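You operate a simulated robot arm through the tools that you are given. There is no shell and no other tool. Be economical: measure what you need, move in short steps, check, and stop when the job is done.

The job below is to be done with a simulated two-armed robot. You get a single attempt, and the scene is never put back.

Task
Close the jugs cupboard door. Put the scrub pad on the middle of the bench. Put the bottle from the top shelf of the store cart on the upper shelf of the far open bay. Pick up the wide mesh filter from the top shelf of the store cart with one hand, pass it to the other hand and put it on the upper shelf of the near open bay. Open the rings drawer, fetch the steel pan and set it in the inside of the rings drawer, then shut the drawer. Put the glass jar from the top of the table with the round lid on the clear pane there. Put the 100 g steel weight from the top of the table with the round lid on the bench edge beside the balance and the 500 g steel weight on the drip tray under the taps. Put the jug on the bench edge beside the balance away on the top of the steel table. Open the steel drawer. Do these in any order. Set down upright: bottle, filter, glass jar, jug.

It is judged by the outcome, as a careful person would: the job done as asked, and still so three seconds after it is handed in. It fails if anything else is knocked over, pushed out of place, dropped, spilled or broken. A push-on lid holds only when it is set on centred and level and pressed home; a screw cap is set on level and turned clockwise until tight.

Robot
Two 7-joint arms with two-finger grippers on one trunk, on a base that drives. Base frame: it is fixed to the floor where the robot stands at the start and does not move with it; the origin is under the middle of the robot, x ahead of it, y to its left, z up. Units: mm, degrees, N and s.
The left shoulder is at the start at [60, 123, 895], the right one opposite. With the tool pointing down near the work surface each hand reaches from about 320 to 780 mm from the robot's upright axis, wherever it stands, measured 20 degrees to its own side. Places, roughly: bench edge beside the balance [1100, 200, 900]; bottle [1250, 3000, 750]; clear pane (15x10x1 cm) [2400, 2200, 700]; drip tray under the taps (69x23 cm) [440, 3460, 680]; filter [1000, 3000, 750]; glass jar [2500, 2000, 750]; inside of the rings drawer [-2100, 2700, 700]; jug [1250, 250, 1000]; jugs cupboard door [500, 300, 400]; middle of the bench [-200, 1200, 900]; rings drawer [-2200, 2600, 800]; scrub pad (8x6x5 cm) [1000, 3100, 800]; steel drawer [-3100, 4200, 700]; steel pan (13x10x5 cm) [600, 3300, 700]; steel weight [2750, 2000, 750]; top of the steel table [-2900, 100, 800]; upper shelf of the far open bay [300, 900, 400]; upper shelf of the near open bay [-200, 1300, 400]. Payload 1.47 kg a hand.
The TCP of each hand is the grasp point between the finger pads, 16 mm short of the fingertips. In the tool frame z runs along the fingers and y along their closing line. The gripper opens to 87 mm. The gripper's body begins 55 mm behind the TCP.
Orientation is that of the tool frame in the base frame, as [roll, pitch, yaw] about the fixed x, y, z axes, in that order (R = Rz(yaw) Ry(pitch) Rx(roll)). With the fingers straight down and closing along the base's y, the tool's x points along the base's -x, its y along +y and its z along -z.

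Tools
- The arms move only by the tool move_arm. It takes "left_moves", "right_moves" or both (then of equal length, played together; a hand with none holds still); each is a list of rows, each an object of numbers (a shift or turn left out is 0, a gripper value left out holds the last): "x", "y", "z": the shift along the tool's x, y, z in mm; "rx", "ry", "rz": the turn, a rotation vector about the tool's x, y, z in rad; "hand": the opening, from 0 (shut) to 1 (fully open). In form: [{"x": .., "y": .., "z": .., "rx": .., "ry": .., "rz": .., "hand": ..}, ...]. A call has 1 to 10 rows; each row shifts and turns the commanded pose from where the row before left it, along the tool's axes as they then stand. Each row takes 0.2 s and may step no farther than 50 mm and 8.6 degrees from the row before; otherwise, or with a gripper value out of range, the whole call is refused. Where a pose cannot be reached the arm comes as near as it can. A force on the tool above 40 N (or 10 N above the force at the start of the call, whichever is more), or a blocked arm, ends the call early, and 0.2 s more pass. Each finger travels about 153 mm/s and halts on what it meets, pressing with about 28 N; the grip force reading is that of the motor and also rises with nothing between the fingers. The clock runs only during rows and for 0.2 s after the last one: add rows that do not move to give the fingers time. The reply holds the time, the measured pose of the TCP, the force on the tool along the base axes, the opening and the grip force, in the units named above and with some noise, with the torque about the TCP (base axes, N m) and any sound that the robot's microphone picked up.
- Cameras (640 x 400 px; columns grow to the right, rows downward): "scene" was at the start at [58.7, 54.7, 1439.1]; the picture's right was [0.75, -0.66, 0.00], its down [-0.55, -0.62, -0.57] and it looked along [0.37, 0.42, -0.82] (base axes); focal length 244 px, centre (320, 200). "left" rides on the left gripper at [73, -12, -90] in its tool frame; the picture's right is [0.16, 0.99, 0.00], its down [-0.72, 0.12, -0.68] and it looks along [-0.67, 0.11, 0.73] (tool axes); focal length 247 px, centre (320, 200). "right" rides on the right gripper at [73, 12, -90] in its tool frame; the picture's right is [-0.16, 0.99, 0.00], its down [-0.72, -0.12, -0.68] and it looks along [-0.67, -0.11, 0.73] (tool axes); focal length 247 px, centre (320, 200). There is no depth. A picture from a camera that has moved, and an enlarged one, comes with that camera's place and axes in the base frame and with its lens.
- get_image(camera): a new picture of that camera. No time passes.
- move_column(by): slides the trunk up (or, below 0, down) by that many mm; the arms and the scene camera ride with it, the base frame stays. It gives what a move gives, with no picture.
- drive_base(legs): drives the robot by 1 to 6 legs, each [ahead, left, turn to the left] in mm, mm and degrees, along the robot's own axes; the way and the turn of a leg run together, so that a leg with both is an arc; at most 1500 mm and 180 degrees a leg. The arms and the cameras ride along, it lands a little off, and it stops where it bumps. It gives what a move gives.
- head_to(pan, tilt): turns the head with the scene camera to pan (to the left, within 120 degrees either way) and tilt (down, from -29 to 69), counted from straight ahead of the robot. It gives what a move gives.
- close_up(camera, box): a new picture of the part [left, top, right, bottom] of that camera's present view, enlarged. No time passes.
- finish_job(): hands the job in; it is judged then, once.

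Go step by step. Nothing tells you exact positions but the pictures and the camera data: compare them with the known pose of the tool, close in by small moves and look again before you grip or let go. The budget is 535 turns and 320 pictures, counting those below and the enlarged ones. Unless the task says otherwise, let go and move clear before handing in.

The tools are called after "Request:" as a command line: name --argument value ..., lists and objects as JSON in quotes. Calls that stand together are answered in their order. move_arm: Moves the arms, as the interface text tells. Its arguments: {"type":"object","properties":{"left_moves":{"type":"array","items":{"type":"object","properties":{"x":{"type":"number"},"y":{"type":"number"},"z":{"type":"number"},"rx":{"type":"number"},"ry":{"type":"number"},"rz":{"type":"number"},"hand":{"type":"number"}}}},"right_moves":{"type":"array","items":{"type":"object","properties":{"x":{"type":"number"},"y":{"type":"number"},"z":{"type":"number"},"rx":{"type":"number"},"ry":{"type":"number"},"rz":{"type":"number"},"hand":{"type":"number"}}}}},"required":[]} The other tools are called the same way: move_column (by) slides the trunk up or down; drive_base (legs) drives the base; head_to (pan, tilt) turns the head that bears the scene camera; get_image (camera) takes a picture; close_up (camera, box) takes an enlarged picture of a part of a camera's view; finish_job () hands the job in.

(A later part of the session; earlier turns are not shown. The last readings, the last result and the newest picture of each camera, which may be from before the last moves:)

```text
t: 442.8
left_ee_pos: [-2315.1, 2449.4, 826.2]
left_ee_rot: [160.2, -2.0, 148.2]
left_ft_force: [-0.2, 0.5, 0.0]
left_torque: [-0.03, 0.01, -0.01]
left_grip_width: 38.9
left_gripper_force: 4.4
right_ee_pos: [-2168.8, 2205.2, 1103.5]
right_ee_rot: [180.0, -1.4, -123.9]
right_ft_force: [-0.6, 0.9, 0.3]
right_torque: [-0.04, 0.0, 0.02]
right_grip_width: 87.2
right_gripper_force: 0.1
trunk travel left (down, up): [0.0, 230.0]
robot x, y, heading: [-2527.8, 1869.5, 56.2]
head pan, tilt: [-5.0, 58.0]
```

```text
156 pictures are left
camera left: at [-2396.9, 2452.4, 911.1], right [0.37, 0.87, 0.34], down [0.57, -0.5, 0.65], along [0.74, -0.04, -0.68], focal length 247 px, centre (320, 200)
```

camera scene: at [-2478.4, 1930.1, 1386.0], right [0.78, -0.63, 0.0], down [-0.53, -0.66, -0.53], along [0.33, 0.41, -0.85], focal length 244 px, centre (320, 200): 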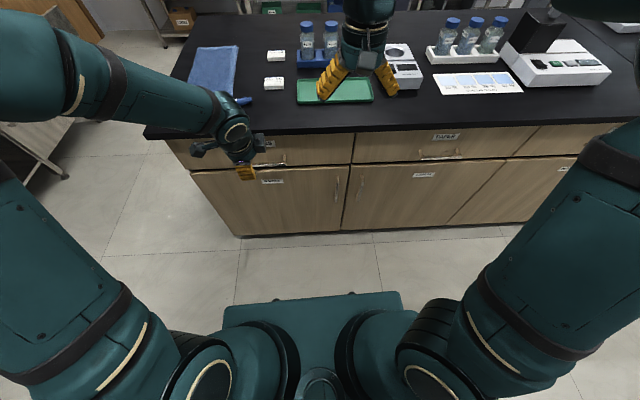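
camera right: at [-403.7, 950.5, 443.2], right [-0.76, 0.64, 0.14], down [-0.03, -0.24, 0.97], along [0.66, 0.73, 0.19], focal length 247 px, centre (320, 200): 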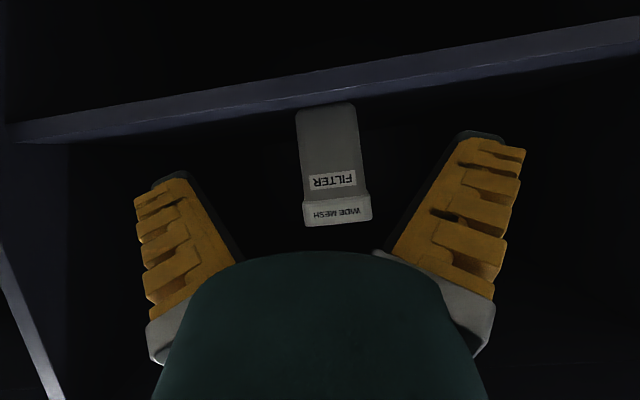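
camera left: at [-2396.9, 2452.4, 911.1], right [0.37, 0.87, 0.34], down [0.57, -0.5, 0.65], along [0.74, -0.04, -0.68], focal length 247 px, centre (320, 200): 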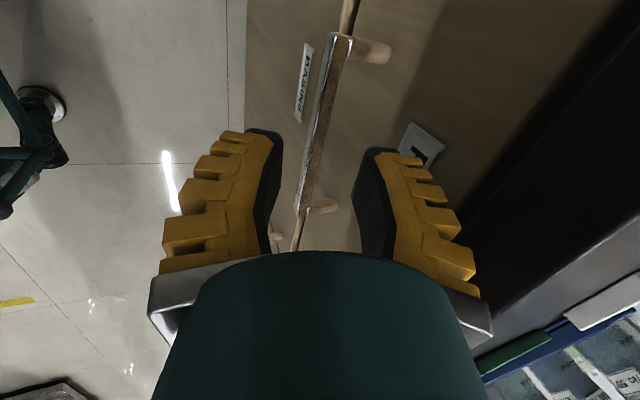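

Request:
move_arm --left_moves '[{"y": -8}, {"z": 30}, {"z": 24}]'

Request:
get_image --camera "left"

```text
t: 443.6
left_ee_pos: [-2308.9, 2456.2, 773.2]
left_ee_rot: [160.2, -2.0, 148.2]
left_ft_force: [-0.2, 0.4, 0.6]
left_torque: [0.0, 0.0, -0.04]
left_grip_width: 38.8
left_gripper_force: 4.6
right_ee_pos: [-2167.7, 2204.9, 1105.2]
right_ee_rot: [-180.0, -1.5, -123.9]
right_ft_force: [0.0, -0.4, -0.1]
right_torque: [0.0, -0.03, -0.01]
right_grip_width: 86.7
right_gripper_force: 0.1
trunk travel left (down, up): [0.0, 230.0]
robot x, y, heading: [-2531.3, 1866.5, 56.0]
head pan, tilt: [-5.0, 58.0]
```

```text
155 pictures are left
camera left: at [-2390.5, 2460.2, 856.6], right [0.37, 0.87, 0.34], down [0.57, -0.5, 0.65], along [0.74, -0.04, -0.68], focal length 247 px, centre (320, 200)
```

left: 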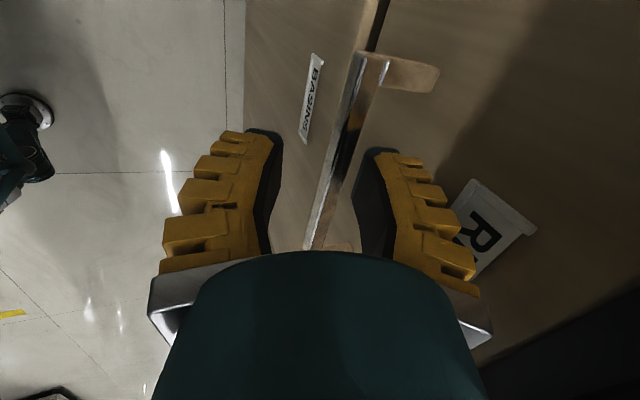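

Request:
move_arm --left_moves '[{"z": 14, "y": 2}, {"hand": 0}, {}, {}]'

```text
t: 444.6
left_ee_pos: [-2308.0, 2463.8, 759.8]
left_ee_rot: [160.2, -2.1, 148.2]
left_ft_force: [-0.4, 7.0, 11.0]
left_torque: [0.04, 0.32, -0.48]
left_grip_width: 10.7
left_gripper_force: 30.3
right_ee_pos: [-2168.8, 2205.0, 1105.7]
right_ee_rot: [179.9, -1.3, -124.0]
right_ft_force: [-0.4, 0.3, 0.8]
right_torque: [-0.01, 0.02, 0.0]
right_grip_width: 86.9
right_gripper_force: 0.1
trunk travel left (down, up): [0.0, 230.0]
robot x, y, heading: [-2530.9, 1860.5, 55.7]
head pan, tilt: [-5.0, 58.0]
```

Gripped. Pull the drawer out.

Request:
move_arm --left_moves '[{"y": -14, "z": -4.4, "x": 1}, {"y": -24, "z": -7.4, "x": 1.4}, {"y": -29, "z": -8.9, "x": 1.8}, {"y": -29, "z": -8.9, "x": 1.8}, {"y": -29, "z": -8.9, "x": 1.8}, {"y": -29, "z": -8.9, "x": 1.8}, {"y": -29, "z": -8.9, "x": 1.8}]'

Request:
get_image --camera "scene"

```text
t: 446.2
left_ee_pos: [-2422.5, 2303.9, 747.9]
left_ee_rot: [160.3, -2.1, 148.3]
left_ft_force: [-1.2, -0.3, -12.5]
left_torque: [0.3, 0.23, -0.08]
left_grip_width: 6.1
left_gripper_force: 30.5
right_ee_pos: [-2168.7, 2204.4, 1105.9]
right_ee_rot: [-179.9, -1.4, -123.9]
right_ft_force: [-0.8, 0.1, 0.3]
right_torque: [0.0, 0.01, 0.02]
right_grip_width: 86.9
right_gripper_force: 0.0
trunk travel left (down, up): [0.0, 230.0]
robot x, y, heading: [-2526.4, 1867.1, 55.8]
head pan, tilt: [-5.0, 58.0]
```

```text
154 pictures are left
camera scene: at [-2479.2, 1929.6, 1385.9], right [0.78, -0.63, 0.0], down [-0.53, -0.66, -0.53], along [0.33, 0.41, -0.85], focal length 244 px, centre (320, 200)
```

scene: 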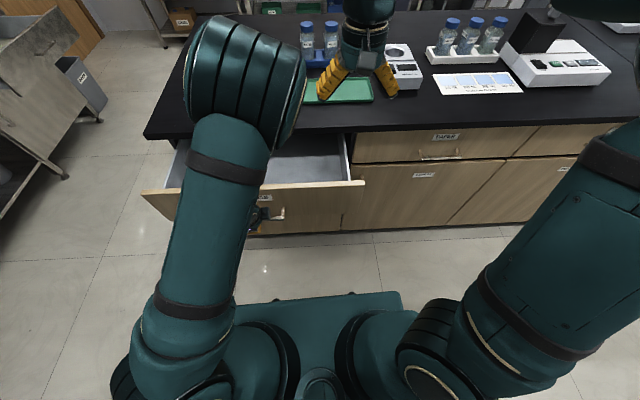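

Request:
move_arm --left_moves '[{"y": -29, "z": -8.9, "x": 1.8}, {"y": -29, "z": -8.9, "x": 1.8}, {"y": -29, "z": -8.9, "x": 1.8}]'

Request:
move_arm --left_moves '[{"hand": 0.35}, {}, {"z": -40}, {"z": -45}, {"z": -45}, {"z": -45}, {"z": -45, "rx": 0.149}, {"rx": 0.149, "z": -45}, {"z": -40}]'

Request:
get_image --camera "scene"

```text
t: 447.0
left_ee_pos: [-2442.1, 2268.4, 734.0]
left_ee_rot: [160.3, -2.0, 148.2]
left_ft_force: [0.0, 0.3, 0.7]
left_torque: [-0.01, -0.01, -0.01]
left_grip_width: 0.2
left_gripper_force: 27.9
left hand out of reach, approached as far as the arm can: row 2, 3
right_ee_pos: [-2166.7, 2205.5, 1105.1]
right_ee_rot: [-180.0, -1.3, -123.9]
right_ft_force: [1.2, 0.4, 0.2]
right_torque: [0.01, 0.02, -0.01]
right_grip_width: 87.1
right_gripper_force: 0.0
trunk travel left (down, up): [0.0, 230.0]
robot x, y, heading: [-2529.9, 1866.3, 55.6]
head pan, tilt: [-5.0, 58.0]
```

```text
t: 449.0
left_ee_pos: [-2437.6, 2234.1, 1025.4]
left_ee_rot: [177.3, -1.9, 148.2]
left_ft_force: [0.3, 0.5, 0.0]
left_torque: [0.0, 0.03, 0.08]
left_grip_width: 36.7
left_gripper_force: 4.5
left hand out of reach, approached as far as the arm can: row 3, 4, 5, 6
right_ee_pos: [-2168.2, 2205.9, 1105.6]
right_ee_rot: [179.9, -1.2, -123.8]
right_ft_force: [-0.2, -0.5, 0.2]
right_torque: [0.02, -0.03, -0.01]
right_grip_width: 87.1
right_gripper_force: 0.1
trunk travel left (down, up): [0.0, 230.0]
robot x, y, heading: [-2528.0, 1865.1, 55.7]
head pan, tilt: [-5.0, 58.0]
```

```text
153 pictures are left
camera scene: at [-2479.4, 1929.5, 1386.1], right [0.78, -0.63, 0.0], down [-0.53, -0.66, -0.53], along [0.33, 0.41, -0.85], focal length 244 px, centre (320, 200)
```

scene: 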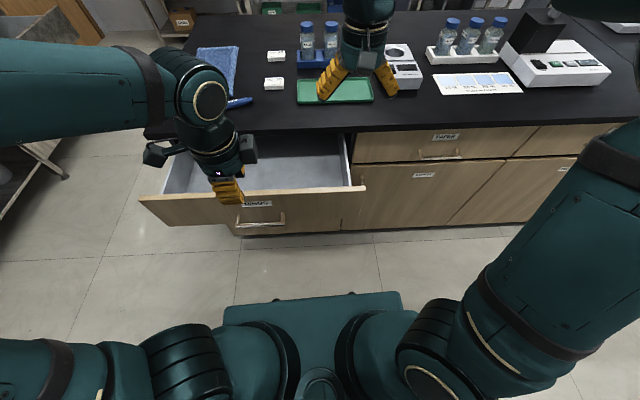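

The rings drawer is open ~215 mm – enough for the pan. Return the left tool to neutral, then drive round the left end to the drip tray.

Request:
move_arm --left_moves '[{"rz": -0.149, "z": -20}, {"rz": -0.149, "z": -20}, {"rz": -0.149, "z": -20}, {"rz": -0.149}, {"rz": -0.149}, {"rz": -0.149}, {"rz": -0.149}, {"rz": -0.149}, {"rz": -0.149}, {"rz": -0.149}]'

Request:
drive_base --legs '[[110, 0, 0], [0, 0, 89], [890, 0, 0], [0, -1000, 0], [0, -880, 0]]'

```text
t: 451.2
left_ee_pos: [-2435.9, 2229.7, 1084.3]
left_ee_rot: [177.7, 2.5, -126.4]
left_ft_force: [0.3, -0.5, -0.1]
left_torque: [-0.01, 0.0, 0.01]
left_grip_width: 36.6
left_gripper_force: 5.2
right_ee_pos: [-2168.0, 2203.9, 1105.4]
right_ee_rot: [-179.9, -1.3, -123.9]
right_ft_force: [-0.6, -0.9, -0.3]
right_torque: [0.03, -0.01, -0.03]
right_grip_width: 86.9
right_gripper_force: 0.1
trunk travel left (down, up): [0.0, 230.0]
robot x, y, heading: [-2531.0, 1868.3, 56.1]
head pan, tilt: [-5.0, 58.0]
```

```text
t: 476.8
left_ee_pos: [-2433.4, 4107.9, 1083.1]
left_ee_rot: [177.8, 2.7, -38.0]
left_ft_force: [0.8, 0.1, -0.4]
left_torque: [0.0, -0.01, -0.02]
left_grip_width: 36.6
left_gripper_force: 4.3
right_ee_pos: [-2400.5, 4375.0, 1105.3]
right_ee_rot: [179.9, -1.5, -35.4]
right_ft_force: [0.9, -0.5, 0.1]
right_torque: [0.0, -0.01, 0.02]
right_grip_width: 87.0
right_gripper_force: 0.0
trunk travel left (down, up): [0.0, 230.0]
robot x, y, heading: [-2075.0, 4004.5, 144.5]
head pan, tilt: [-5.0, 58.0]
```

Now reverse along the back corridor to the cart.

Request:
drive_base --legs '[[0, 0, 0.8], [-1500, 0, 0], [-1500, 0, 0], [-60, 0, 0], [0, 0, -90]]'

Request:
head_to --pan 0 --tilt 40

Request:
get_image --camera "scene"

```text
t: 496.2
left_ee_pos: [592.5, 2613.6, 1083.3]
left_ee_rot: [177.9, 2.7, -125.2]
left_ft_force: [0.4, -0.4, -0.3]
left_torque: [-0.01, 0.0, -0.01]
left_grip_width: 36.5
left_gripper_force: 4.6
right_ee_pos: [860.5, 2594.3, 1103.3]
right_ee_rot: [-180.0, -1.4, -122.8]
right_ft_force: [0.6, -0.5, 0.7]
right_torque: [-0.04, -0.03, 0.0]
right_grip_width: 87.2
right_gripper_force: 0.1
trunk travel left (down, up): [0.0, 230.0]
robot x, y, heading: [504.8, 2249.9, 57.2]
head pan, tilt: [-5.0, 58.0]
```

```text
t: 497.0
left_ee_pos: [590.8, 2612.4, 1083.2]
left_ee_rot: [177.7, 2.6, -125.3]
left_ft_force: [0.2, -1.0, 0.1]
left_torque: [-0.01, -0.03, -0.01]
left_grip_width: 36.7
left_gripper_force: 4.8
right_ee_pos: [859.9, 2593.2, 1104.7]
right_ee_rot: [-179.9, -1.5, -122.7]
right_ft_force: [0.6, 0.0, -0.1]
right_torque: [0.0, -0.02, -0.02]
right_grip_width: 87.1
right_gripper_force: 0.1
trunk travel left (down, up): [0.0, 230.0]
robot x, y, heading: [505.1, 2250.4, 57.4]
head pan, tilt: [0.0, 40.0]
```

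```text
152 pictures are left
camera scene: at [559.4, 2328.7, 1410.4], right [0.84, -0.54, 0.0], down [-0.35, -0.54, -0.77], along [0.42, 0.64, -0.64], focal length 244 px, centre (320, 200)
```

scene: 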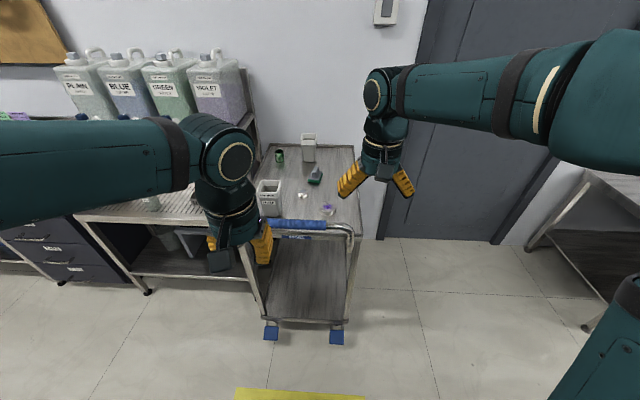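

Request:
drive_base --legs '[[0, 0, -2.2], [265, 0, 0]]'

Request:
move_column --by 50

Request:
move_arm --right_moves '[{"y": -45}, {"y": -45}, {"y": -45}, {"y": -45}, {"y": -45}]'

Request:
head_to --pan 0 --tilt 45

Request:
get_image --camera "scene"

```text
t: 499.2
left_ee_pos: [760.6, 2823.3, 1083.1]
left_ee_rot: [177.8, 2.5, -128.0]
left_ft_force: [1.0, 0.4, 0.1]
left_torque: [-0.02, 0.01, -0.02]
left_grip_width: 36.6
left_gripper_force: 5.0
right_ee_pos: [1028.1, 2792.3, 1104.4]
right_ee_rot: [180.0, -1.4, -125.3]
right_ft_force: [0.6, 0.6, -0.7]
right_torque: [0.0, 0.01, 0.0]
right_grip_width: 87.0
right_gripper_force: 0.1
trunk travel left (down, up): [0.0, 230.0]
robot x, y, heading: [658.1, 2465.9, 54.4]
head pan, tilt: [0.0, 40.0]
```

```text
t: 500.2
left_ee_pos: [760.8, 2823.1, 1134.3]
left_ee_rot: [177.7, 2.6, -128.0]
left_ft_force: [-0.1, -0.2, -0.3]
left_torque: [-0.01, 0.0, 0.0]
left_grip_width: 36.8
left_gripper_force: 4.3
right_ee_pos: [1028.0, 2792.2, 1156.1]
right_ee_rot: [-180.0, -1.4, -125.3]
right_ft_force: [0.0, 0.6, 0.3]
right_torque: [0.03, -0.01, 0.02]
right_grip_width: 87.1
right_gripper_force: 0.1
trunk travel left (down, up): [-50.0, 180.0]
robot x, y, heading: [656.6, 2463.5, 54.3]
head pan, tilt: [0.0, 40.0]
```

```text
t: 501.4
left_ee_pos: [761.6, 2821.9, 1133.1]
left_ee_rot: [177.7, 2.6, -128.0]
left_ft_force: [0.1, -0.4, 0.8]
left_torque: [0.04, -0.02, -0.01]
left_grip_width: 36.8
left_gripper_force: 3.9
right_ee_pos: [1209.5, 2658.9, 1154.5]
right_ee_rot: [180.0, -1.3, -125.3]
right_ft_force: [-0.1, -0.6, -0.2]
right_torque: [0.02, -0.03, 0.04]
right_grip_width: 86.9
right_gripper_force: 0.2
trunk travel left (down, up): [-50.0, 180.0]
robot x, y, heading: [654.8, 2461.2, 54.3]
head pan, tilt: [0.0, 40.0]
```

```text
t: 502.0
left_ee_pos: [761.1, 2823.2, 1134.3]
left_ee_rot: [177.8, 2.6, -128.0]
left_ft_force: [0.6, 0.1, 0.8]
left_torque: [0.01, 0.0, -0.03]
left_grip_width: 36.7
left_gripper_force: 4.6
right_ee_pos: [1208.8, 2660.5, 1154.9]
right_ee_rot: [180.0, -1.4, -125.3]
right_ft_force: [-0.3, -0.5, 0.0]
right_torque: [-0.01, -0.01, 0.03]
right_grip_width: 86.9
right_gripper_force: 0.0
trunk travel left (down, up): [-50.0, 180.0]
robot x, y, heading: [659.9, 2464.6, 54.3]
head pan, tilt: [0.0, 45.0]
```

```text
151 pictures are left
camera scene: at [712.6, 2537.9, 1453.2], right [0.81, -0.58, 0.0], down [-0.41, -0.58, -0.71], along [0.41, 0.58, -0.71], focal length 244 px, centre (320, 200)
```

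scene: 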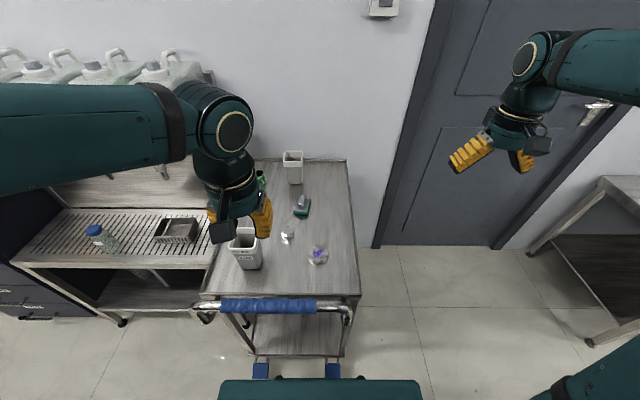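

Request:
close_up --camera "scene" --box '[250, 160, 350, 250]'

```text
4.44 times, centred on (300, 205) of scene
camera zoom: at [712.6, 2537.9, 1453.2], right [0.81, -0.58, 0.0], down [-0.41, -0.58, -0.71], along [0.41, 0.58, -0.71], focal length 1085 px, centre (409, 178)
```

zoom: 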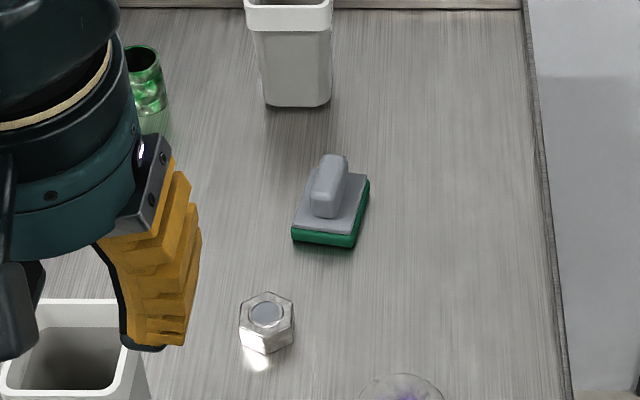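

Pad's grey knob is at ≈ (1003,3055), top z≈855, axis ~47°. Bring the left hand over it.

Request:
move_arm --left_moves '[{"x": -41.5, "y": -6, "hand": 0.7}, {"x": -41.5, "y": -6}, {"x": -41.5, "y": -6}, {"x": -41.5, "y": -6}, {"x": -41.5, "y": -6}, {"x": -41.5, "y": -6}, {"x": -41.5, "y": -6}, {"x": -41.5, "y": -6}, {"rz": 0.09, "z": 40}, {"z": 45}]'

Request:
move_arm --left_moves '[{"z": 45}, {"z": 45}]'

Request:
get_image --camera "left"

```text
t: 504.2
left_ee_pos: [1001.5, 3061.7, 1063.3]
left_ee_rot: [177.5, 2.3, -133.2]
left_ft_force: [0.0, 0.0, -0.3]
left_torque: [-0.01, -0.01, 0.01]
left_grip_width: 65.4
left_gripper_force: 2.8
right_ee_pos: [1209.5, 2662.3, 1154.3]
right_ee_rot: [180.0, -1.5, -125.3]
right_ft_force: [0.9, 0.5, -0.1]
right_torque: [-0.02, -0.01, 0.02]
right_grip_width: 87.0
right_gripper_force: 0.1
trunk travel left (down, up): [-50.0, 180.0]
robot x, y, heading: [657.6, 2464.8, 54.5]
head pan, tilt: [0.0, 45.0]
```

```text
t: 504.8
left_ee_pos: [1000.2, 3068.6, 970.3]
left_ee_rot: [177.6, 2.3, -133.2]
left_ft_force: [0.9, 1.4, -0.7]
left_torque: [0.0, 0.0, -0.01]
left_grip_width: 65.6
left_gripper_force: 3.1
right_ee_pos: [1208.9, 2660.1, 1154.9]
right_ee_rot: [-180.0, -1.4, -125.4]
right_ft_force: [0.3, 0.4, -0.3]
right_torque: [0.01, 0.01, 0.0]
right_grip_width: 87.2
right_gripper_force: 0.1
trunk travel left (down, up): [-50.0, 180.0]
robot x, y, heading: [656.0, 2465.5, 54.6]
head pan, tilt: [0.0, 45.0]
```

```text
149 pictures are left
camera left: at [958.9, 3004.6, 1059.1], right [-0.83, 0.56, 0.04], down [0.41, 0.57, 0.71], along [0.38, 0.61, -0.7], focal length 247 px, centre (320, 200)
```

left: 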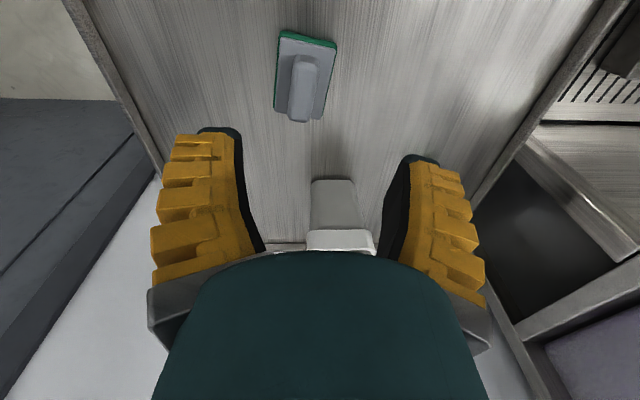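

Request:
move_arm --left_moves '[{"x": -4, "y": -15}, {"z": 40}, {"z": 40}]'

Request:
get_image --camera "left"

```text
t: 505.6
left_ee_pos: [1013.3, 3064.3, 891.0]
left_ee_rot: [177.6, 2.4, -133.1]
left_ft_force: [0.0, -0.1, 0.2]
left_torque: [0.0, 0.0, 0.0]
left_grip_width: 65.4
left_gripper_force: 3.5
right_ee_pos: [1208.4, 2661.6, 1154.7]
right_ee_rot: [180.0, -1.4, -125.3]
right_ft_force: [-1.0, 0.4, 0.8]
right_torque: [-0.01, -0.02, -0.01]
right_grip_width: 87.1
right_gripper_force: 0.0
trunk travel left (down, up): [-50.0, 180.0]
robot x, y, heading: [657.6, 2463.8, 54.5]
head pan, tilt: [0.0, 45.0]
```

```text
148 pictures are left
camera left: at [972.0, 2999.9, 978.1], right [-0.83, 0.56, 0.04], down [0.41, 0.57, 0.71], along [0.38, 0.61, -0.7], focal length 247 px, centre (320, 200)
```

left: 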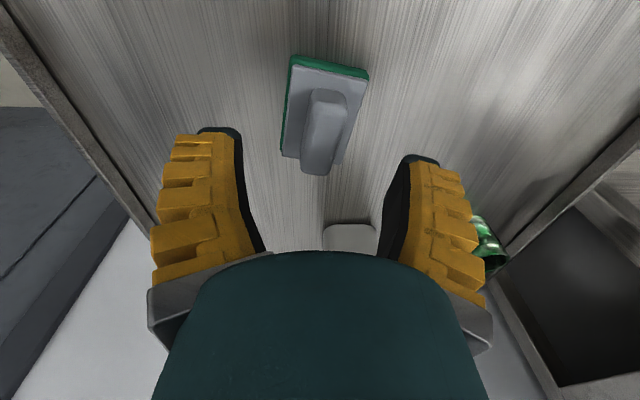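

Aligned. Descend and grip the knob.

Request:
move_arm --left_moves '[{"z": 25}, {"z": 17}, {"hand": 0.2}, {"hand": 0}, {}, {}]'

Request:
move_arm --left_moves '[{"z": -25}, {"z": -40}, {"z": -45}, {"z": -45}, {"z": -45}]'

Request:
get_image --camera "left"

```text
t: 507.0
left_ee_pos: [1014.6, 3065.2, 851.3]
left_ee_rot: [177.5, 2.5, -133.1]
left_ft_force: [0.5, 0.8, 9.9]
left_torque: [-0.03, 0.06, 0.01]
left_grip_width: 15.4
left_gripper_force: 28.1
right_ee_pos: [1207.9, 2659.4, 1155.4]
right_ee_rot: [180.0, -1.2, -125.3]
right_ft_force: [-0.2, -0.2, -0.1]
right_torque: [0.0, 0.01, 0.03]
right_grip_width: 87.1
right_gripper_force: 0.1
trunk travel left (down, up): [-50.0, 180.0]
robot x, y, heading: [655.8, 2462.4, 54.6]
head pan, tilt: [0.0, 45.0]
```

```text
t: 508.2
left_ee_pos: [1015.0, 3052.6, 1049.2]
left_ee_rot: [177.6, 2.2, -133.1]
left_ft_force: [-0.3, -0.1, -1.3]
left_torque: [0.0, 0.0, 0.0]
left_grip_width: 11.5
left_gripper_force: 28.0
right_ee_pos: [1208.6, 2661.0, 1156.4]
right_ee_rot: [-180.0, -1.3, -125.3]
right_ft_force: [-0.5, -0.1, 0.2]
right_torque: [-0.02, 0.0, 0.01]
right_grip_width: 87.0
right_gripper_force: 0.1
trunk travel left (down, up): [-50.0, 180.0]
robot x, y, heading: [661.1, 2465.2, 54.3]
head pan, tilt: [0.0, 45.0]
```

```text
147 pictures are left
camera left: at [974.1, 2988.0, 1137.0], right [-0.83, 0.56, 0.04], down [0.41, 0.57, 0.71], along [0.38, 0.61, -0.7], focal length 247 px, centre (320, 200)
```

left: 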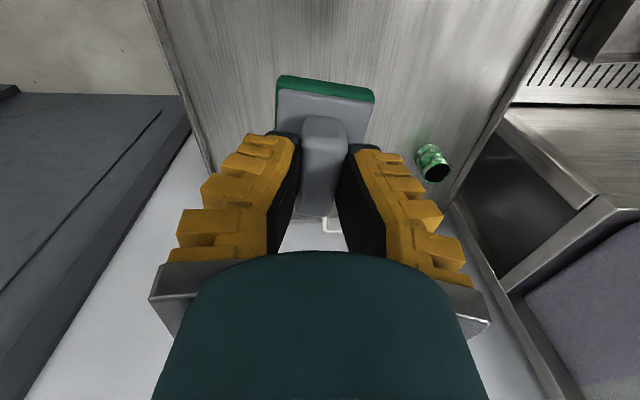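

Pad secured. Pull the hand in, back off and strafe left to the drip tray for the pan.

Request:
move_arm --left_moves '[{"x": 40, "z": -20}, {"x": 40}, {"x": 40}, {"x": 40}, {"x": 40, "y": 30}, {"y": 40}, {"y": 40}]'

Request:
drive_base --legs '[[-120, 0, 0.6], [0, 640, 0], [110, 0, 0]]'

Request:
head_to --pan -10 --tilt 42

Request:
get_image --camera "scene"

```text
t: 509.8
left_ee_pos: [800.3, 2981.9, 1066.7]
left_ee_rot: [177.7, 2.4, -133.0]
left_ft_force: [-0.5, -0.2, -1.2]
left_torque: [0.0, -0.02, 0.02]
left_grip_width: 11.3
left_gripper_force: 28.0
right_ee_pos: [1208.2, 2660.6, 1155.5]
right_ee_rot: [180.0, -1.4, -125.2]
right_ft_force: [0.3, 0.0, 0.6]
right_torque: [0.02, -0.01, -0.02]
right_grip_width: 87.0
right_gripper_force: 0.1
trunk travel left (down, up): [-50.0, 180.0]
robot x, y, heading: [657.1, 2462.6, 54.6]
head pan, tilt: [0.0, 45.0]
```

```text
t: 517.5
left_ee_pos: [269.6, 3341.2, 1065.1]
left_ee_rot: [177.7, 2.3, -132.8]
left_ft_force: [-0.2, 0.3, 0.0]
left_torque: [0.01, 0.02, 0.03]
left_grip_width: 11.5
left_gripper_force: 27.9
right_ee_pos: [680.1, 3021.8, 1154.9]
right_ee_rot: [180.0, -1.4, -125.0]
right_ft_force: [0.0, 1.1, 0.1]
right_torque: [0.02, 0.03, -0.03]
right_grip_width: 86.7
right_gripper_force: 0.1
trunk travel left (down, up): [-50.0, 180.0]
robot x, y, heading: [130.7, 2821.5, 54.8]
head pan, tilt: [0.0, 45.0]
```

```text
t: 518.2
left_ee_pos: [268.0, 3339.8, 1067.0]
left_ee_rot: [177.6, 2.3, -132.7]
left_ft_force: [0.2, 0.2, -0.7]
left_torque: [-0.01, 0.0, -0.01]
left_grip_width: 11.3
left_gripper_force: 28.2
right_ee_pos: [679.3, 3020.6, 1155.2]
right_ee_rot: [180.0, -1.4, -124.9]
right_ft_force: [-0.7, 0.4, -0.4]
right_torque: [0.01, -0.01, 0.03]
right_grip_width: 86.9
right_gripper_force: 0.0
trunk travel left (down, up): [-50.0, 180.0]
robot x, y, heading: [128.6, 2821.6, 55.0]
head pan, tilt: [-10.0, 42.0]
```

```text
146 pictures are left
camera scene: at [195.7, 2888.2, 1457.5], right [0.71, -0.71, 0.0], down [-0.47, -0.47, -0.74], along [0.53, 0.52, -0.67], focal length 244 px, centre (320, 200)
```

scene: 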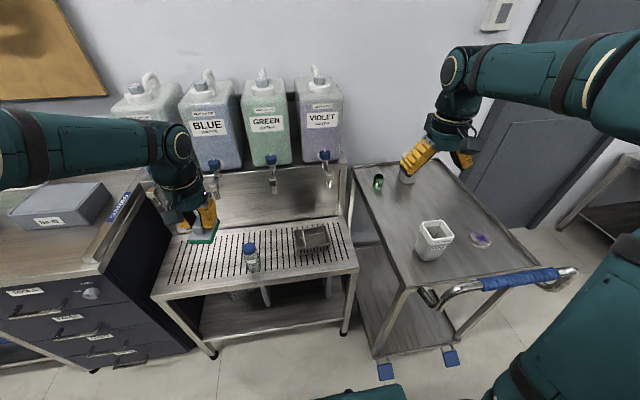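

The pan triangulates to (605,3332), z≈690–730. Zoom in on it.

Request:
close_up --camera "scene" --box '[270, 210, 360, 275]'

```text
6.15 times, centred on (315, 242) of scene
camera zoom: at [195.7, 2888.2, 1457.5], right [0.71, -0.71, 0.0], down [-0.47, -0.47, -0.74], along [0.53, 0.52, -0.67], focal length 1502 px, centre (351, -62)
```

zoom: 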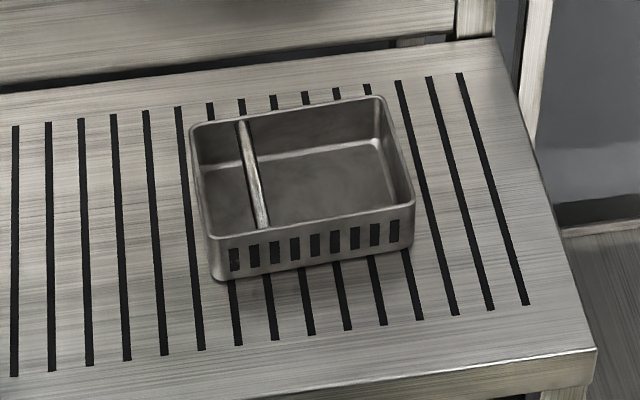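

The pan has a divider (mid ≈ (574,3344), rim z≈730) that I can pinch. Move the right hand over it.

Request:
move_arm --right_moves '[{"x": -30, "y": 39, "hand": 0.36}, {"x": -30, "y": 39}, {"x": -30, "y": 39}, {"x": -30, "y": 39}, {"x": -30, "y": 39}, {"x": -28, "y": 39}, {"x": -27, "y": 37}, {"z": 48}, {"z": 48}, {"z": 48}]'

Request:
move_arm --right_moves '[{"z": 48}, {"z": 48}, {"z": 48}, {"z": 40}]'

Request:
get_image --camera "right"

```text
t: 520.4
left_ee_pos: [268.7, 3339.8, 1065.9]
left_ee_rot: [177.4, 2.3, -132.8]
left_ft_force: [0.4, -0.4, -0.1]
left_torque: [0.02, 0.03, 0.0]
left_grip_width: 11.5
left_gripper_force: 27.6
right_ee_pos: [575.3, 3340.4, 1007.7]
right_ee_rot: [-180.0, -1.3, -125.1]
right_ft_force: [0.7, -0.3, -0.5]
right_torque: [0.0, -0.01, 0.02]
right_grip_width: 37.3
right_gripper_force: 4.0
trunk travel left (down, up): [-50.0, 180.0]
robot x, y, heading: [132.3, 2818.4, 54.8]
head pan, tilt: [-10.0, 42.0]
```

```text
t: 521.4
left_ee_pos: [268.1, 3339.7, 1065.9]
left_ee_rot: [177.6, 2.3, -132.9]
left_ft_force: [-0.2, 0.1, -0.6]
left_torque: [0.01, 0.04, -0.02]
left_grip_width: 11.6
left_gripper_force: 28.3
right_ee_pos: [572.2, 3337.6, 822.1]
right_ee_rot: [179.9, -1.4, -125.0]
right_ft_force: [-0.1, 0.6, -0.6]
right_torque: [0.02, 0.01, 0.0]
right_grip_width: 37.3
right_gripper_force: 4.6
trunk travel left (down, up): [-50.0, 180.0]
robot x, y, heading: [126.7, 2819.8, 54.6]
head pan, tilt: [-10.0, 42.0]
```

```text
144 pictures are left
camera right: at [521.8, 3286.3, 913.8], right [-0.72, 0.7, 0.0], down [0.52, 0.54, 0.66], along [0.46, 0.47, -0.75], focal length 247 px, centre (320, 200)
```

right: 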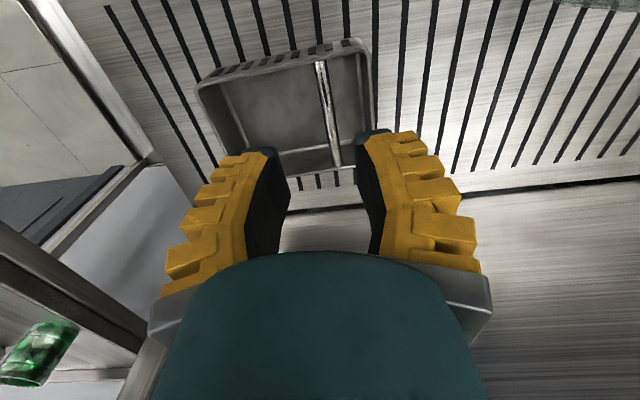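

Request:
move_arm --right_moves '[{"x": -9, "y": 4, "hand": 0.3}, {"z": 30}, {"z": 30}, {"z": 20}]'

Request:
get_image --camera "right"

```text
t: 522.4
left_ee_pos: [267.0, 3339.3, 1064.9]
left_ee_rot: [177.7, 2.3, -132.7]
left_ft_force: [0.2, -0.4, -0.9]
left_torque: [-0.02, 0.02, 0.02]
left_grip_width: 11.7
left_gripper_force: 27.8
right_ee_pos: [572.3, 3345.0, 742.5]
right_ee_rot: [179.9, -1.2, -125.0]
right_ft_force: [-0.2, 0.4, 0.0]
right_torque: [0.02, -0.03, -0.03]
right_grip_width: 32.1
right_gripper_force: 4.5
trunk travel left (down, up): [-50.0, 180.0]
robot x, y, heading: [129.2, 2819.6, 54.7]
head pan, tilt: [-10.0, 42.0]
```

```text
143 pictures are left
camera right: at [521.0, 3293.0, 833.8], right [-0.72, 0.7, 0.0], down [0.52, 0.54, 0.66], along [0.46, 0.47, -0.75], focal length 247 px, centre (320, 200)
```

right: 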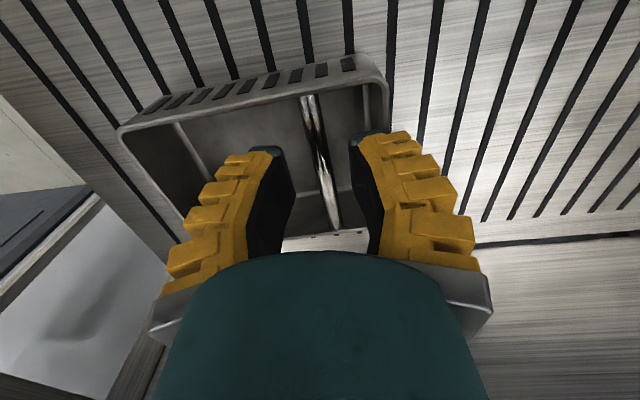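

Request:
move_arm --right_moves '[{"hand": 0.2, "y": -1}, {}, {"z": 14}, {"z": 10}]'

Request:
get_image --camera "right"

```text
t: 523.4
left_ee_pos: [269.1, 3340.0, 1065.2]
left_ee_rot: [177.6, 2.3, -132.8]
left_ft_force: [-0.3, 0.2, -1.5]
left_torque: [0.0, -0.01, -0.06]
left_grip_width: 11.3
left_gripper_force: 27.9
right_ee_pos: [571.8, 3344.1, 716.3]
right_ee_rot: [179.9, -1.5, -125.1]
right_ft_force: [0.4, 0.0, 0.6]
right_torque: [-0.02, -0.02, -0.02]
right_grip_width: 23.9
right_gripper_force: 4.8
trunk travel left (down, up): [-50.0, 180.0]
robot x, y, heading: [129.2, 2819.3, 54.7]
head pan, tilt: [-10.0, 42.0]
```

```text
142 pictures are left
camera right: at [521.4, 3293.4, 808.4], right [-0.72, 0.7, 0.0], down [0.52, 0.54, 0.66], along [0.46, 0.47, -0.75], focal length 247 px, centre (320, 200)
```

right: 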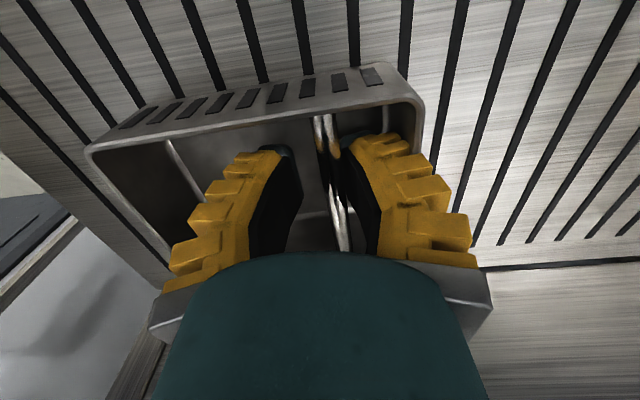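

The divider is between the fingers. Grip and lift.

Request:
move_arm --right_moves '[{"y": 3, "z": 3, "hand": 0}, {}, {}]'

Request:
move_arm --right_moves '[{"z": -10}, {"z": -20}, {"z": -30}, {}]'

Request:
get_image --camera "right"

```text
t: 524.2
left_ee_pos: [268.8, 3339.7, 1067.0]
left_ee_rot: [177.6, 2.3, -132.7]
left_ft_force: [-0.5, -0.1, 0.5]
left_torque: [0.01, 0.01, -0.04]
left_grip_width: 11.5
left_gripper_force: 27.9
right_ee_pos: [569.1, 3347.9, 715.3]
right_ee_rot: [180.0, -1.4, -125.0]
right_ft_force: [-0.6, 0.6, -1.6]
right_torque: [-0.01, 0.03, -0.03]
right_grip_width: 6.0
right_gripper_force: 28.0
trunk travel left (down, up): [-50.0, 180.0]
robot x, y, heading: [126.8, 2821.6, 54.8]
head pan, tilt: [-10.0, 42.0]
```

```text
t: 525.2
left_ee_pos: [269.5, 3340.0, 1065.5]
left_ee_rot: [177.6, 2.3, -132.8]
left_ft_force: [0.7, -0.1, -0.6]
left_torque: [-0.01, 0.03, 0.0]
left_grip_width: 11.3
left_gripper_force: 27.8
right_ee_pos: [569.3, 3348.4, 774.3]
right_ee_rot: [-180.0, -1.4, -125.0]
right_ft_force: [0.2, 0.3, -0.3]
right_torque: [0.0, 0.03, 0.02]
right_grip_width: 6.0
right_gripper_force: 28.2
trunk travel left (down, up): [-50.0, 180.0]
robot x, y, heading: [124.9, 2821.0, 54.9]
head pan, tilt: [-10.0, 42.0]
```

```text
141 pictures are left
camera right: at [518.5, 3296.4, 866.7], right [-0.72, 0.7, 0.0], down [0.52, 0.54, 0.66], along [0.46, 0.47, -0.75], focal length 247 px, centre (320, 200)
```

right: 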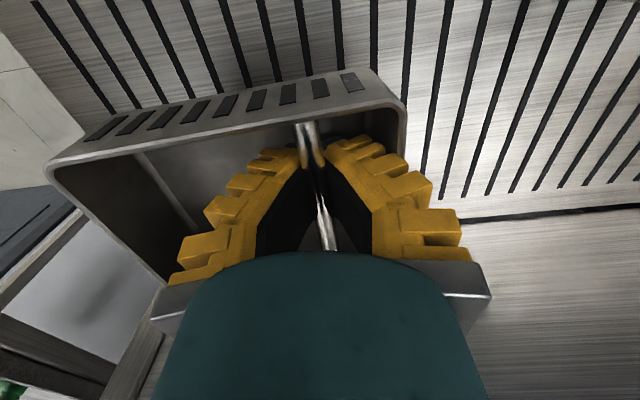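

Pan lifted level. Raise and bring both hands in, then drive to the rings drawer around the left end.

Request:
move_arm --right_moves '[{"z": -45}, {"z": -45}, {"z": -45}, {"z": -45}, {"z": -45}, {"z": -45}, {"x": 40}, {"x": 40}, {"x": 40}, {"x": 40}]' --left_moves '[{}, {}, {}, {}, {}, {}, {"x": 30}, {"x": 30}, {"x": 30}, {}]'

Request:
drive_base --legs '[[-300, 0, 0], [0, 1250, 0], [0, 1230, 0], [0, 0, 90]]'

Request:
get_image --camera "right"

```text
t: 527.4
left_ee_pos: [206.4, 3273.3, 1063.3]
left_ee_rot: [177.5, 2.3, -133.0]
left_ft_force: [0.3, -0.3, -0.9]
left_torque: [0.01, 0.03, 0.02]
left_grip_width: 11.6
left_gripper_force: 28.1
right_ee_pos: [481.1, 3218.8, 1047.0]
right_ee_rot: [-180.0, -1.3, -125.0]
right_ft_force: [-0.2, 0.0, -1.5]
right_torque: [0.04, 0.01, -0.02]
right_grip_width: 6.1
right_gripper_force: 28.1
trunk travel left (down, up): [-50.0, 180.0]
robot x, y, heading: [129.3, 2822.1, 54.7]
head pan, tilt: [-10.0, 42.0]
```

```text
t: 554.6
left_ee_pos: [-2506.1, 4068.7, 1063.3]
left_ee_rot: [177.6, 2.3, -42.0]
left_ft_force: [-0.2, -0.1, -0.7]
left_torque: [0.01, 0.03, -0.03]
left_grip_width: 11.6
left_gripper_force: 28.3
right_ee_pos: [-2456.5, 4343.7, 1046.4]
right_ee_rot: [-180.0, -1.5, -34.1]
right_ft_force: [0.1, -0.2, -1.8]
right_torque: [-0.04, -0.01, -0.01]
right_grip_width: 6.1
right_gripper_force: 28.1
trunk travel left (down, up): [-50.0, 180.0]
robot x, y, heading: [-2050.7, 3999.6, 145.5]
head pan, tilt: [-10.0, 42.0]
```

```text
140 pictures are left
camera right: at [-2405.4, 4294.4, 1138.0], right [-0.69, -0.73, 0.0], down [-0.55, 0.51, 0.66], along [-0.48, 0.46, -0.75], focal length 247 px, centre (320, 200)
```

right: 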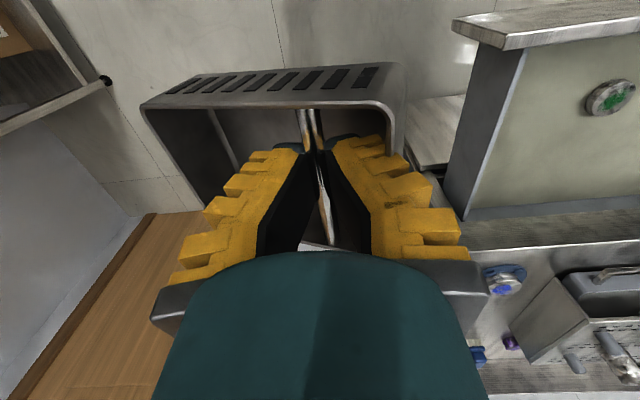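

Request:
drive_base --legs '[[0, 950, 0], [0, 950, 0], [-530, 0, 0], [0, 0, -90]]'

Request:
head_to --pan -10 --tilt 55

Request:
get_image --camera "scene"

```text
t: 578.2
left_ee_pos: [-2642.6, 2576.8, 1063.9]
left_ee_rot: [177.7, 2.3, -132.9]
left_ft_force: [0.3, -0.4, -0.8]
left_torque: [-0.01, 0.0, -0.01]
left_grip_width: 11.7
left_gripper_force: 27.9
right_ee_pos: [-2367.9, 2522.3, 1046.4]
right_ee_rot: [180.0, -1.5, -125.2]
right_ft_force: [-0.4, 0.1, -1.9]
right_torque: [0.04, 0.0, -0.01]
right_grip_width: 5.7
right_gripper_force: 28.0
trunk travel left (down, up): [-50.0, 180.0]
robot x, y, heading: [-2717.7, 2122.9, 54.6]
head pan, tilt: [-10.0, 42.0]
```

```text
t: 578.9
left_ee_pos: [-2642.2, 2577.0, 1063.6]
left_ee_rot: [177.6, 2.2, -132.9]
left_ft_force: [0.0, -0.4, -1.6]
left_torque: [0.02, -0.03, 0.0]
left_grip_width: 11.4
left_gripper_force: 28.2
right_ee_pos: [-2367.5, 2523.2, 1046.0]
right_ee_rot: [179.9, -1.4, -125.2]
right_ft_force: [0.4, -0.2, -1.6]
right_torque: [-0.03, -0.01, 0.01]
right_grip_width: 6.0
right_gripper_force: 28.2
trunk travel left (down, up): [-50.0, 180.0]
robot x, y, heading: [-2720.3, 2122.4, 54.6]
head pan, tilt: [-10.0, 55.0]
```

```text
139 pictures are left
camera scene: at [-2661.1, 2183.3, 1439.8], right [0.7, -0.71, 0.0], down [-0.58, -0.58, -0.57], along [0.41, 0.4, -0.82], focal length 244 px, centre (320, 200)
```

scene: 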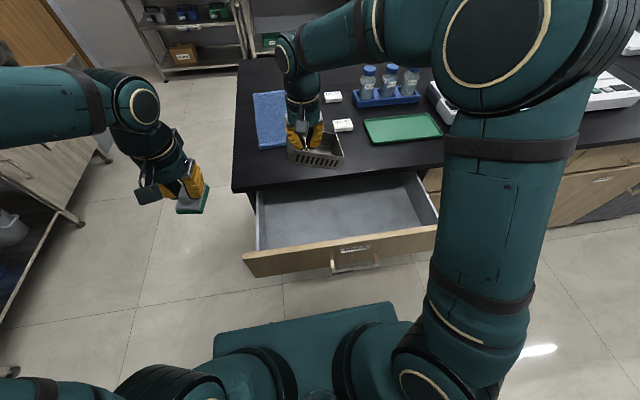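

Good view of the open drawer. Move the pan over its interior and check from the wrist camera.

Request:
move_arm --right_moves '[{"x": 30, "y": -24}, {"x": 30, "y": -23}, {"x": 30, "y": -23}, {}]'

Request:
get_image --camera "right"

Request:
get_image --camera "scene"

```text
t: 579.9
left_ee_pos: [-2641.1, 2577.6, 1063.4]
left_ee_rot: [177.6, 2.2, -132.9]
left_ft_force: [0.2, -0.2, -0.8]
left_torque: [-0.02, 0.01, 0.02]
left_grip_width: 11.5
left_gripper_force: 28.3
right_ee_pos: [-2361.0, 2409.8, 1047.4]
right_ee_rot: [-179.8, -1.5, -125.1]
right_ft_force: [0.0, 0.1, -1.7]
right_torque: [0.03, -0.02, -0.01]
right_grip_width: 6.2
right_gripper_force: 28.0
trunk travel left (down, up): [-50.0, 180.0]
robot x, y, heading: [-2720.4, 2121.9, 54.4]
head pan, tilt: [-10.0, 55.0]
```

```text
138 pictures are left
camera right: at [-2412.0, 2359.0, 1139.5], right [-0.72, 0.7, 0.0], down [0.52, 0.54, 0.66], along [0.46, 0.47, -0.75], focal length 247 px, centre (320, 200)
```

right: 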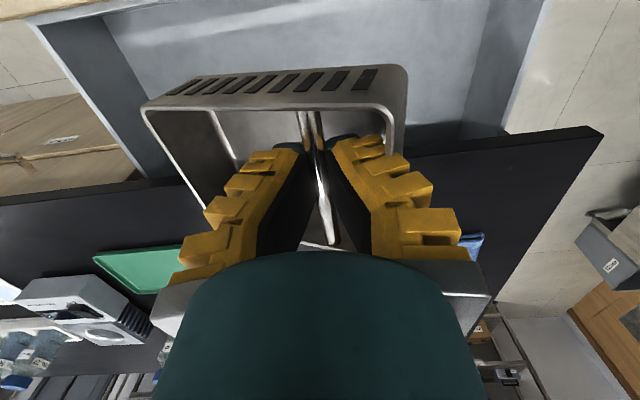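

```text
137 pictures are left
camera scene: at [-2661.2, 2184.1, 1439.7], right [0.7, -0.71, 0.0], down [-0.58, -0.58, -0.57], along [0.41, 0.4, -0.82], focal length 244 px, centre (320, 200)
```

scene: 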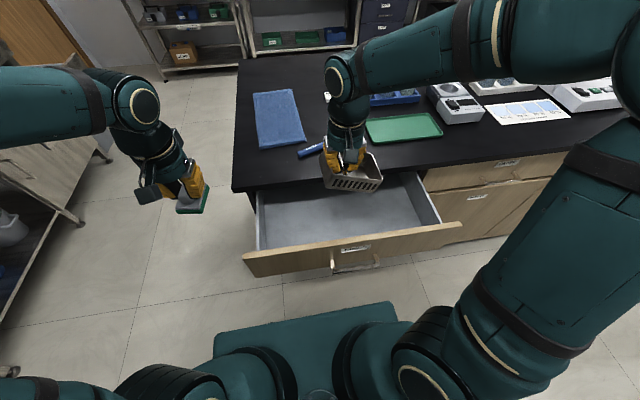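

Clearances: front panel inner n≈558, bench edge n≈715; pan will sit at n≈630. Shift forward 12 mm and lower.

Request:
move_arm --right_moves '[{"x": -12, "z": 30}, {"z": 45}, {"z": 45}, {"z": 45}]'

Request:
get_image --camera "right"

Request:
close_up --camera "scene" --box '[230, 120, 470, 280]'

```text
t: 580.9
left_ee_pos: [-2642.5, 2577.6, 1063.2]
left_ee_rot: [177.6, 2.3, -133.0]
left_ft_force: [-0.3, -0.1, -0.9]
left_torque: [0.01, 0.01, 0.02]
left_grip_width: 11.5
left_gripper_force: 28.4
right_ee_pos: [-2357.3, 2417.0, 882.2]
right_ee_rot: [180.0, -1.4, -125.1]
right_ft_force: [1.0, -0.2, -1.0]
right_torque: [-0.03, 0.05, 0.01]
right_grip_width: 6.1
right_gripper_force: 28.1
trunk travel left (down, up): [-50.0, 180.0]
robot x, y, heading: [-2722.4, 2120.9, 54.6]
head pan, tilt: [-10.0, 55.0]
```

```text
136 pictures are left
camera right: at [-2407.5, 2366.7, 974.9], right [-0.72, 0.7, 0.0], down [0.52, 0.54, 0.66], along [0.46, 0.47, -0.75], focal length 247 px, centre (320, 200)
```

right: 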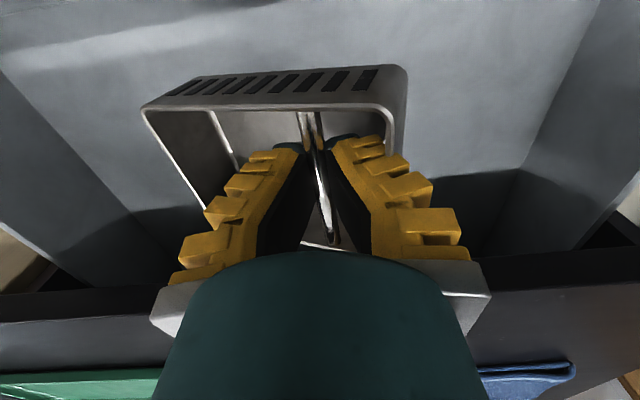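

```text
2.50 times, centred on (350, 200) of scene
camera zoom: at [-2660.8, 2183.9, 1439.7], right [0.7, -0.71, 0.0], down [-0.58, -0.58, -0.57], along [0.41, 0.4, -0.82], focal length 610 px, centre (245, 200)
```

zoom: 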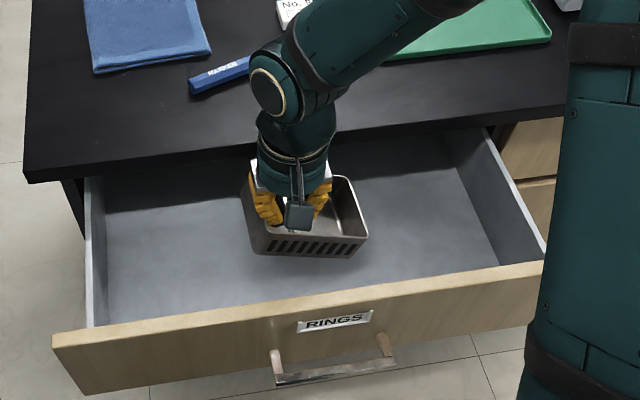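

There's ample room toward the front; move back 25 mm for bench-edge clearance and continue lowering.

Request:
move_arm --right_moves '[{"x": 25}, {"z": 30}, {"z": 25}, {}]'

Request:
move_arm --right_moves '[{"z": 12}, {"z": 10}, {}]'

Request:
move_arm --right_moves '[{"z": 8}, {"z": 7}, {}]'

```text
t: 581.9
left_ee_pos: [-2641.9, 2577.6, 1064.2]
left_ee_rot: [177.6, 2.3, -133.0]
left_ft_force: [0.1, 0.8, -1.4]
left_torque: [0.0, -0.02, 0.01]
left_grip_width: 11.5
left_gripper_force: 28.2
right_ee_pos: [-2373.5, 2394.6, 828.7]
right_ee_rot: [180.0, -1.5, -125.2]
right_ft_force: [-0.4, -0.2, -1.5]
right_torque: [0.05, 0.04, 0.01]
right_grip_width: 6.2
right_gripper_force: 27.5
trunk travel left (down, up): [-50.0, 180.0]
robot x, y, heading: [-2722.1, 2123.2, 54.8]
head pan, tilt: [-10.0, 55.0]
```

```text
t: 582.7
left_ee_pos: [-2641.5, 2576.3, 1062.5]
left_ee_rot: [177.6, 2.3, -133.0]
left_ft_force: [-0.4, 0.4, 0.1]
left_torque: [0.0, 0.02, -0.02]
left_grip_width: 11.2
left_gripper_force: 28.1
right_ee_pos: [-2373.5, 2394.8, 807.4]
right_ee_rot: [-180.0, -1.4, -125.2]
right_ft_force: [0.9, 0.4, -1.6]
right_torque: [0.01, 0.01, -0.02]
right_grip_width: 6.2
right_gripper_force: 27.7
trunk travel left (down, up): [-50.0, 180.0]
robot x, y, heading: [-2717.0, 2121.6, 54.9]
head pan, tilt: [-10.0, 55.0]
```

```text
t: 583.5
left_ee_pos: [-2642.2, 2576.2, 1062.7]
left_ee_rot: [177.6, 2.3, -133.0]
left_ft_force: [-0.1, -0.6, -0.5]
left_torque: [-0.04, 0.04, -0.01]
left_grip_width: 11.4
left_gripper_force: 28.0
right_ee_pos: [-2372.8, 2395.2, 791.7]
right_ee_rot: [-179.9, -1.4, -125.1]
right_ft_force: [-1.4, -0.1, 0.1]
right_torque: [-0.01, -0.09, 0.05]
right_grip_width: 6.0
right_gripper_force: 27.9
trunk travel left (down, up): [-50.0, 180.0]
robot x, y, heading: [-2720.6, 2125.0, 54.6]
head pan, tilt: [-10.0, 55.0]
```

Request:
move_arm --right_moves '[{"z": 6}, {}]'

Request:
move_arm --right_moves '[{"z": 6}, {}]'

Request:
close_up --camera "scene" --box '[230, 120, 470, 280]'

```text
t: 584.1
left_ee_pos: [-2641.9, 2576.5, 1063.7]
left_ee_rot: [177.5, 2.3, -133.1]
left_ft_force: [0.9, 0.6, -1.0]
left_torque: [0.01, -0.03, 0.04]
left_grip_width: 11.8
left_gripper_force: 27.8
right_ee_pos: [-2373.2, 2394.7, 787.8]
right_ee_rot: [-180.0, -1.4, -125.2]
right_ft_force: [-1.0, 0.1, -0.1]
right_torque: [-0.01, -0.11, 0.03]
right_grip_width: 6.1
right_gripper_force: 28.0
trunk travel left (down, up): [-50.0, 180.0]
robot x, y, heading: [-2717.4, 2122.4, 54.8]
head pan, tilt: [-10.0, 55.0]
```

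```text
t: 584.7
left_ee_pos: [-2641.5, 2577.7, 1063.8]
left_ee_rot: [177.7, 2.2, -132.9]
left_ft_force: [0.4, 0.9, -0.9]
left_torque: [-0.01, 0.01, 0.03]
left_grip_width: 11.4
left_gripper_force: 27.9
right_ee_pos: [-2372.7, 2395.1, 778.8]
right_ee_rot: [-180.0, -1.4, -125.2]
right_ft_force: [-1.2, 0.7, -0.2]
right_torque: [-0.02, -0.06, -0.01]
right_grip_width: 6.1
right_gripper_force: 28.1
trunk travel left (down, up): [-50.0, 180.0]
robot x, y, heading: [-2719.8, 2125.4, 54.5]
head pan, tilt: [-10.0, 55.0]
```

```text
2.50 times, centred on (350, 200) of scene
camera zoom: at [-2661.2, 2183.2, 1439.8], right [0.7, -0.71, 0.0], down [-0.58, -0.58, -0.57], along [0.41, 0.4, -0.82], focal length 610 px, centre (245, 200)
```

zoom: 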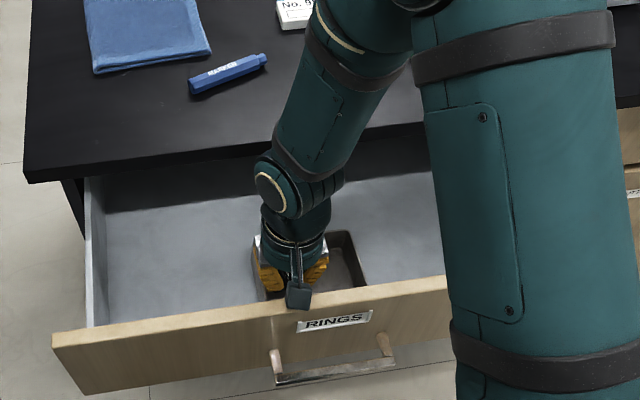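

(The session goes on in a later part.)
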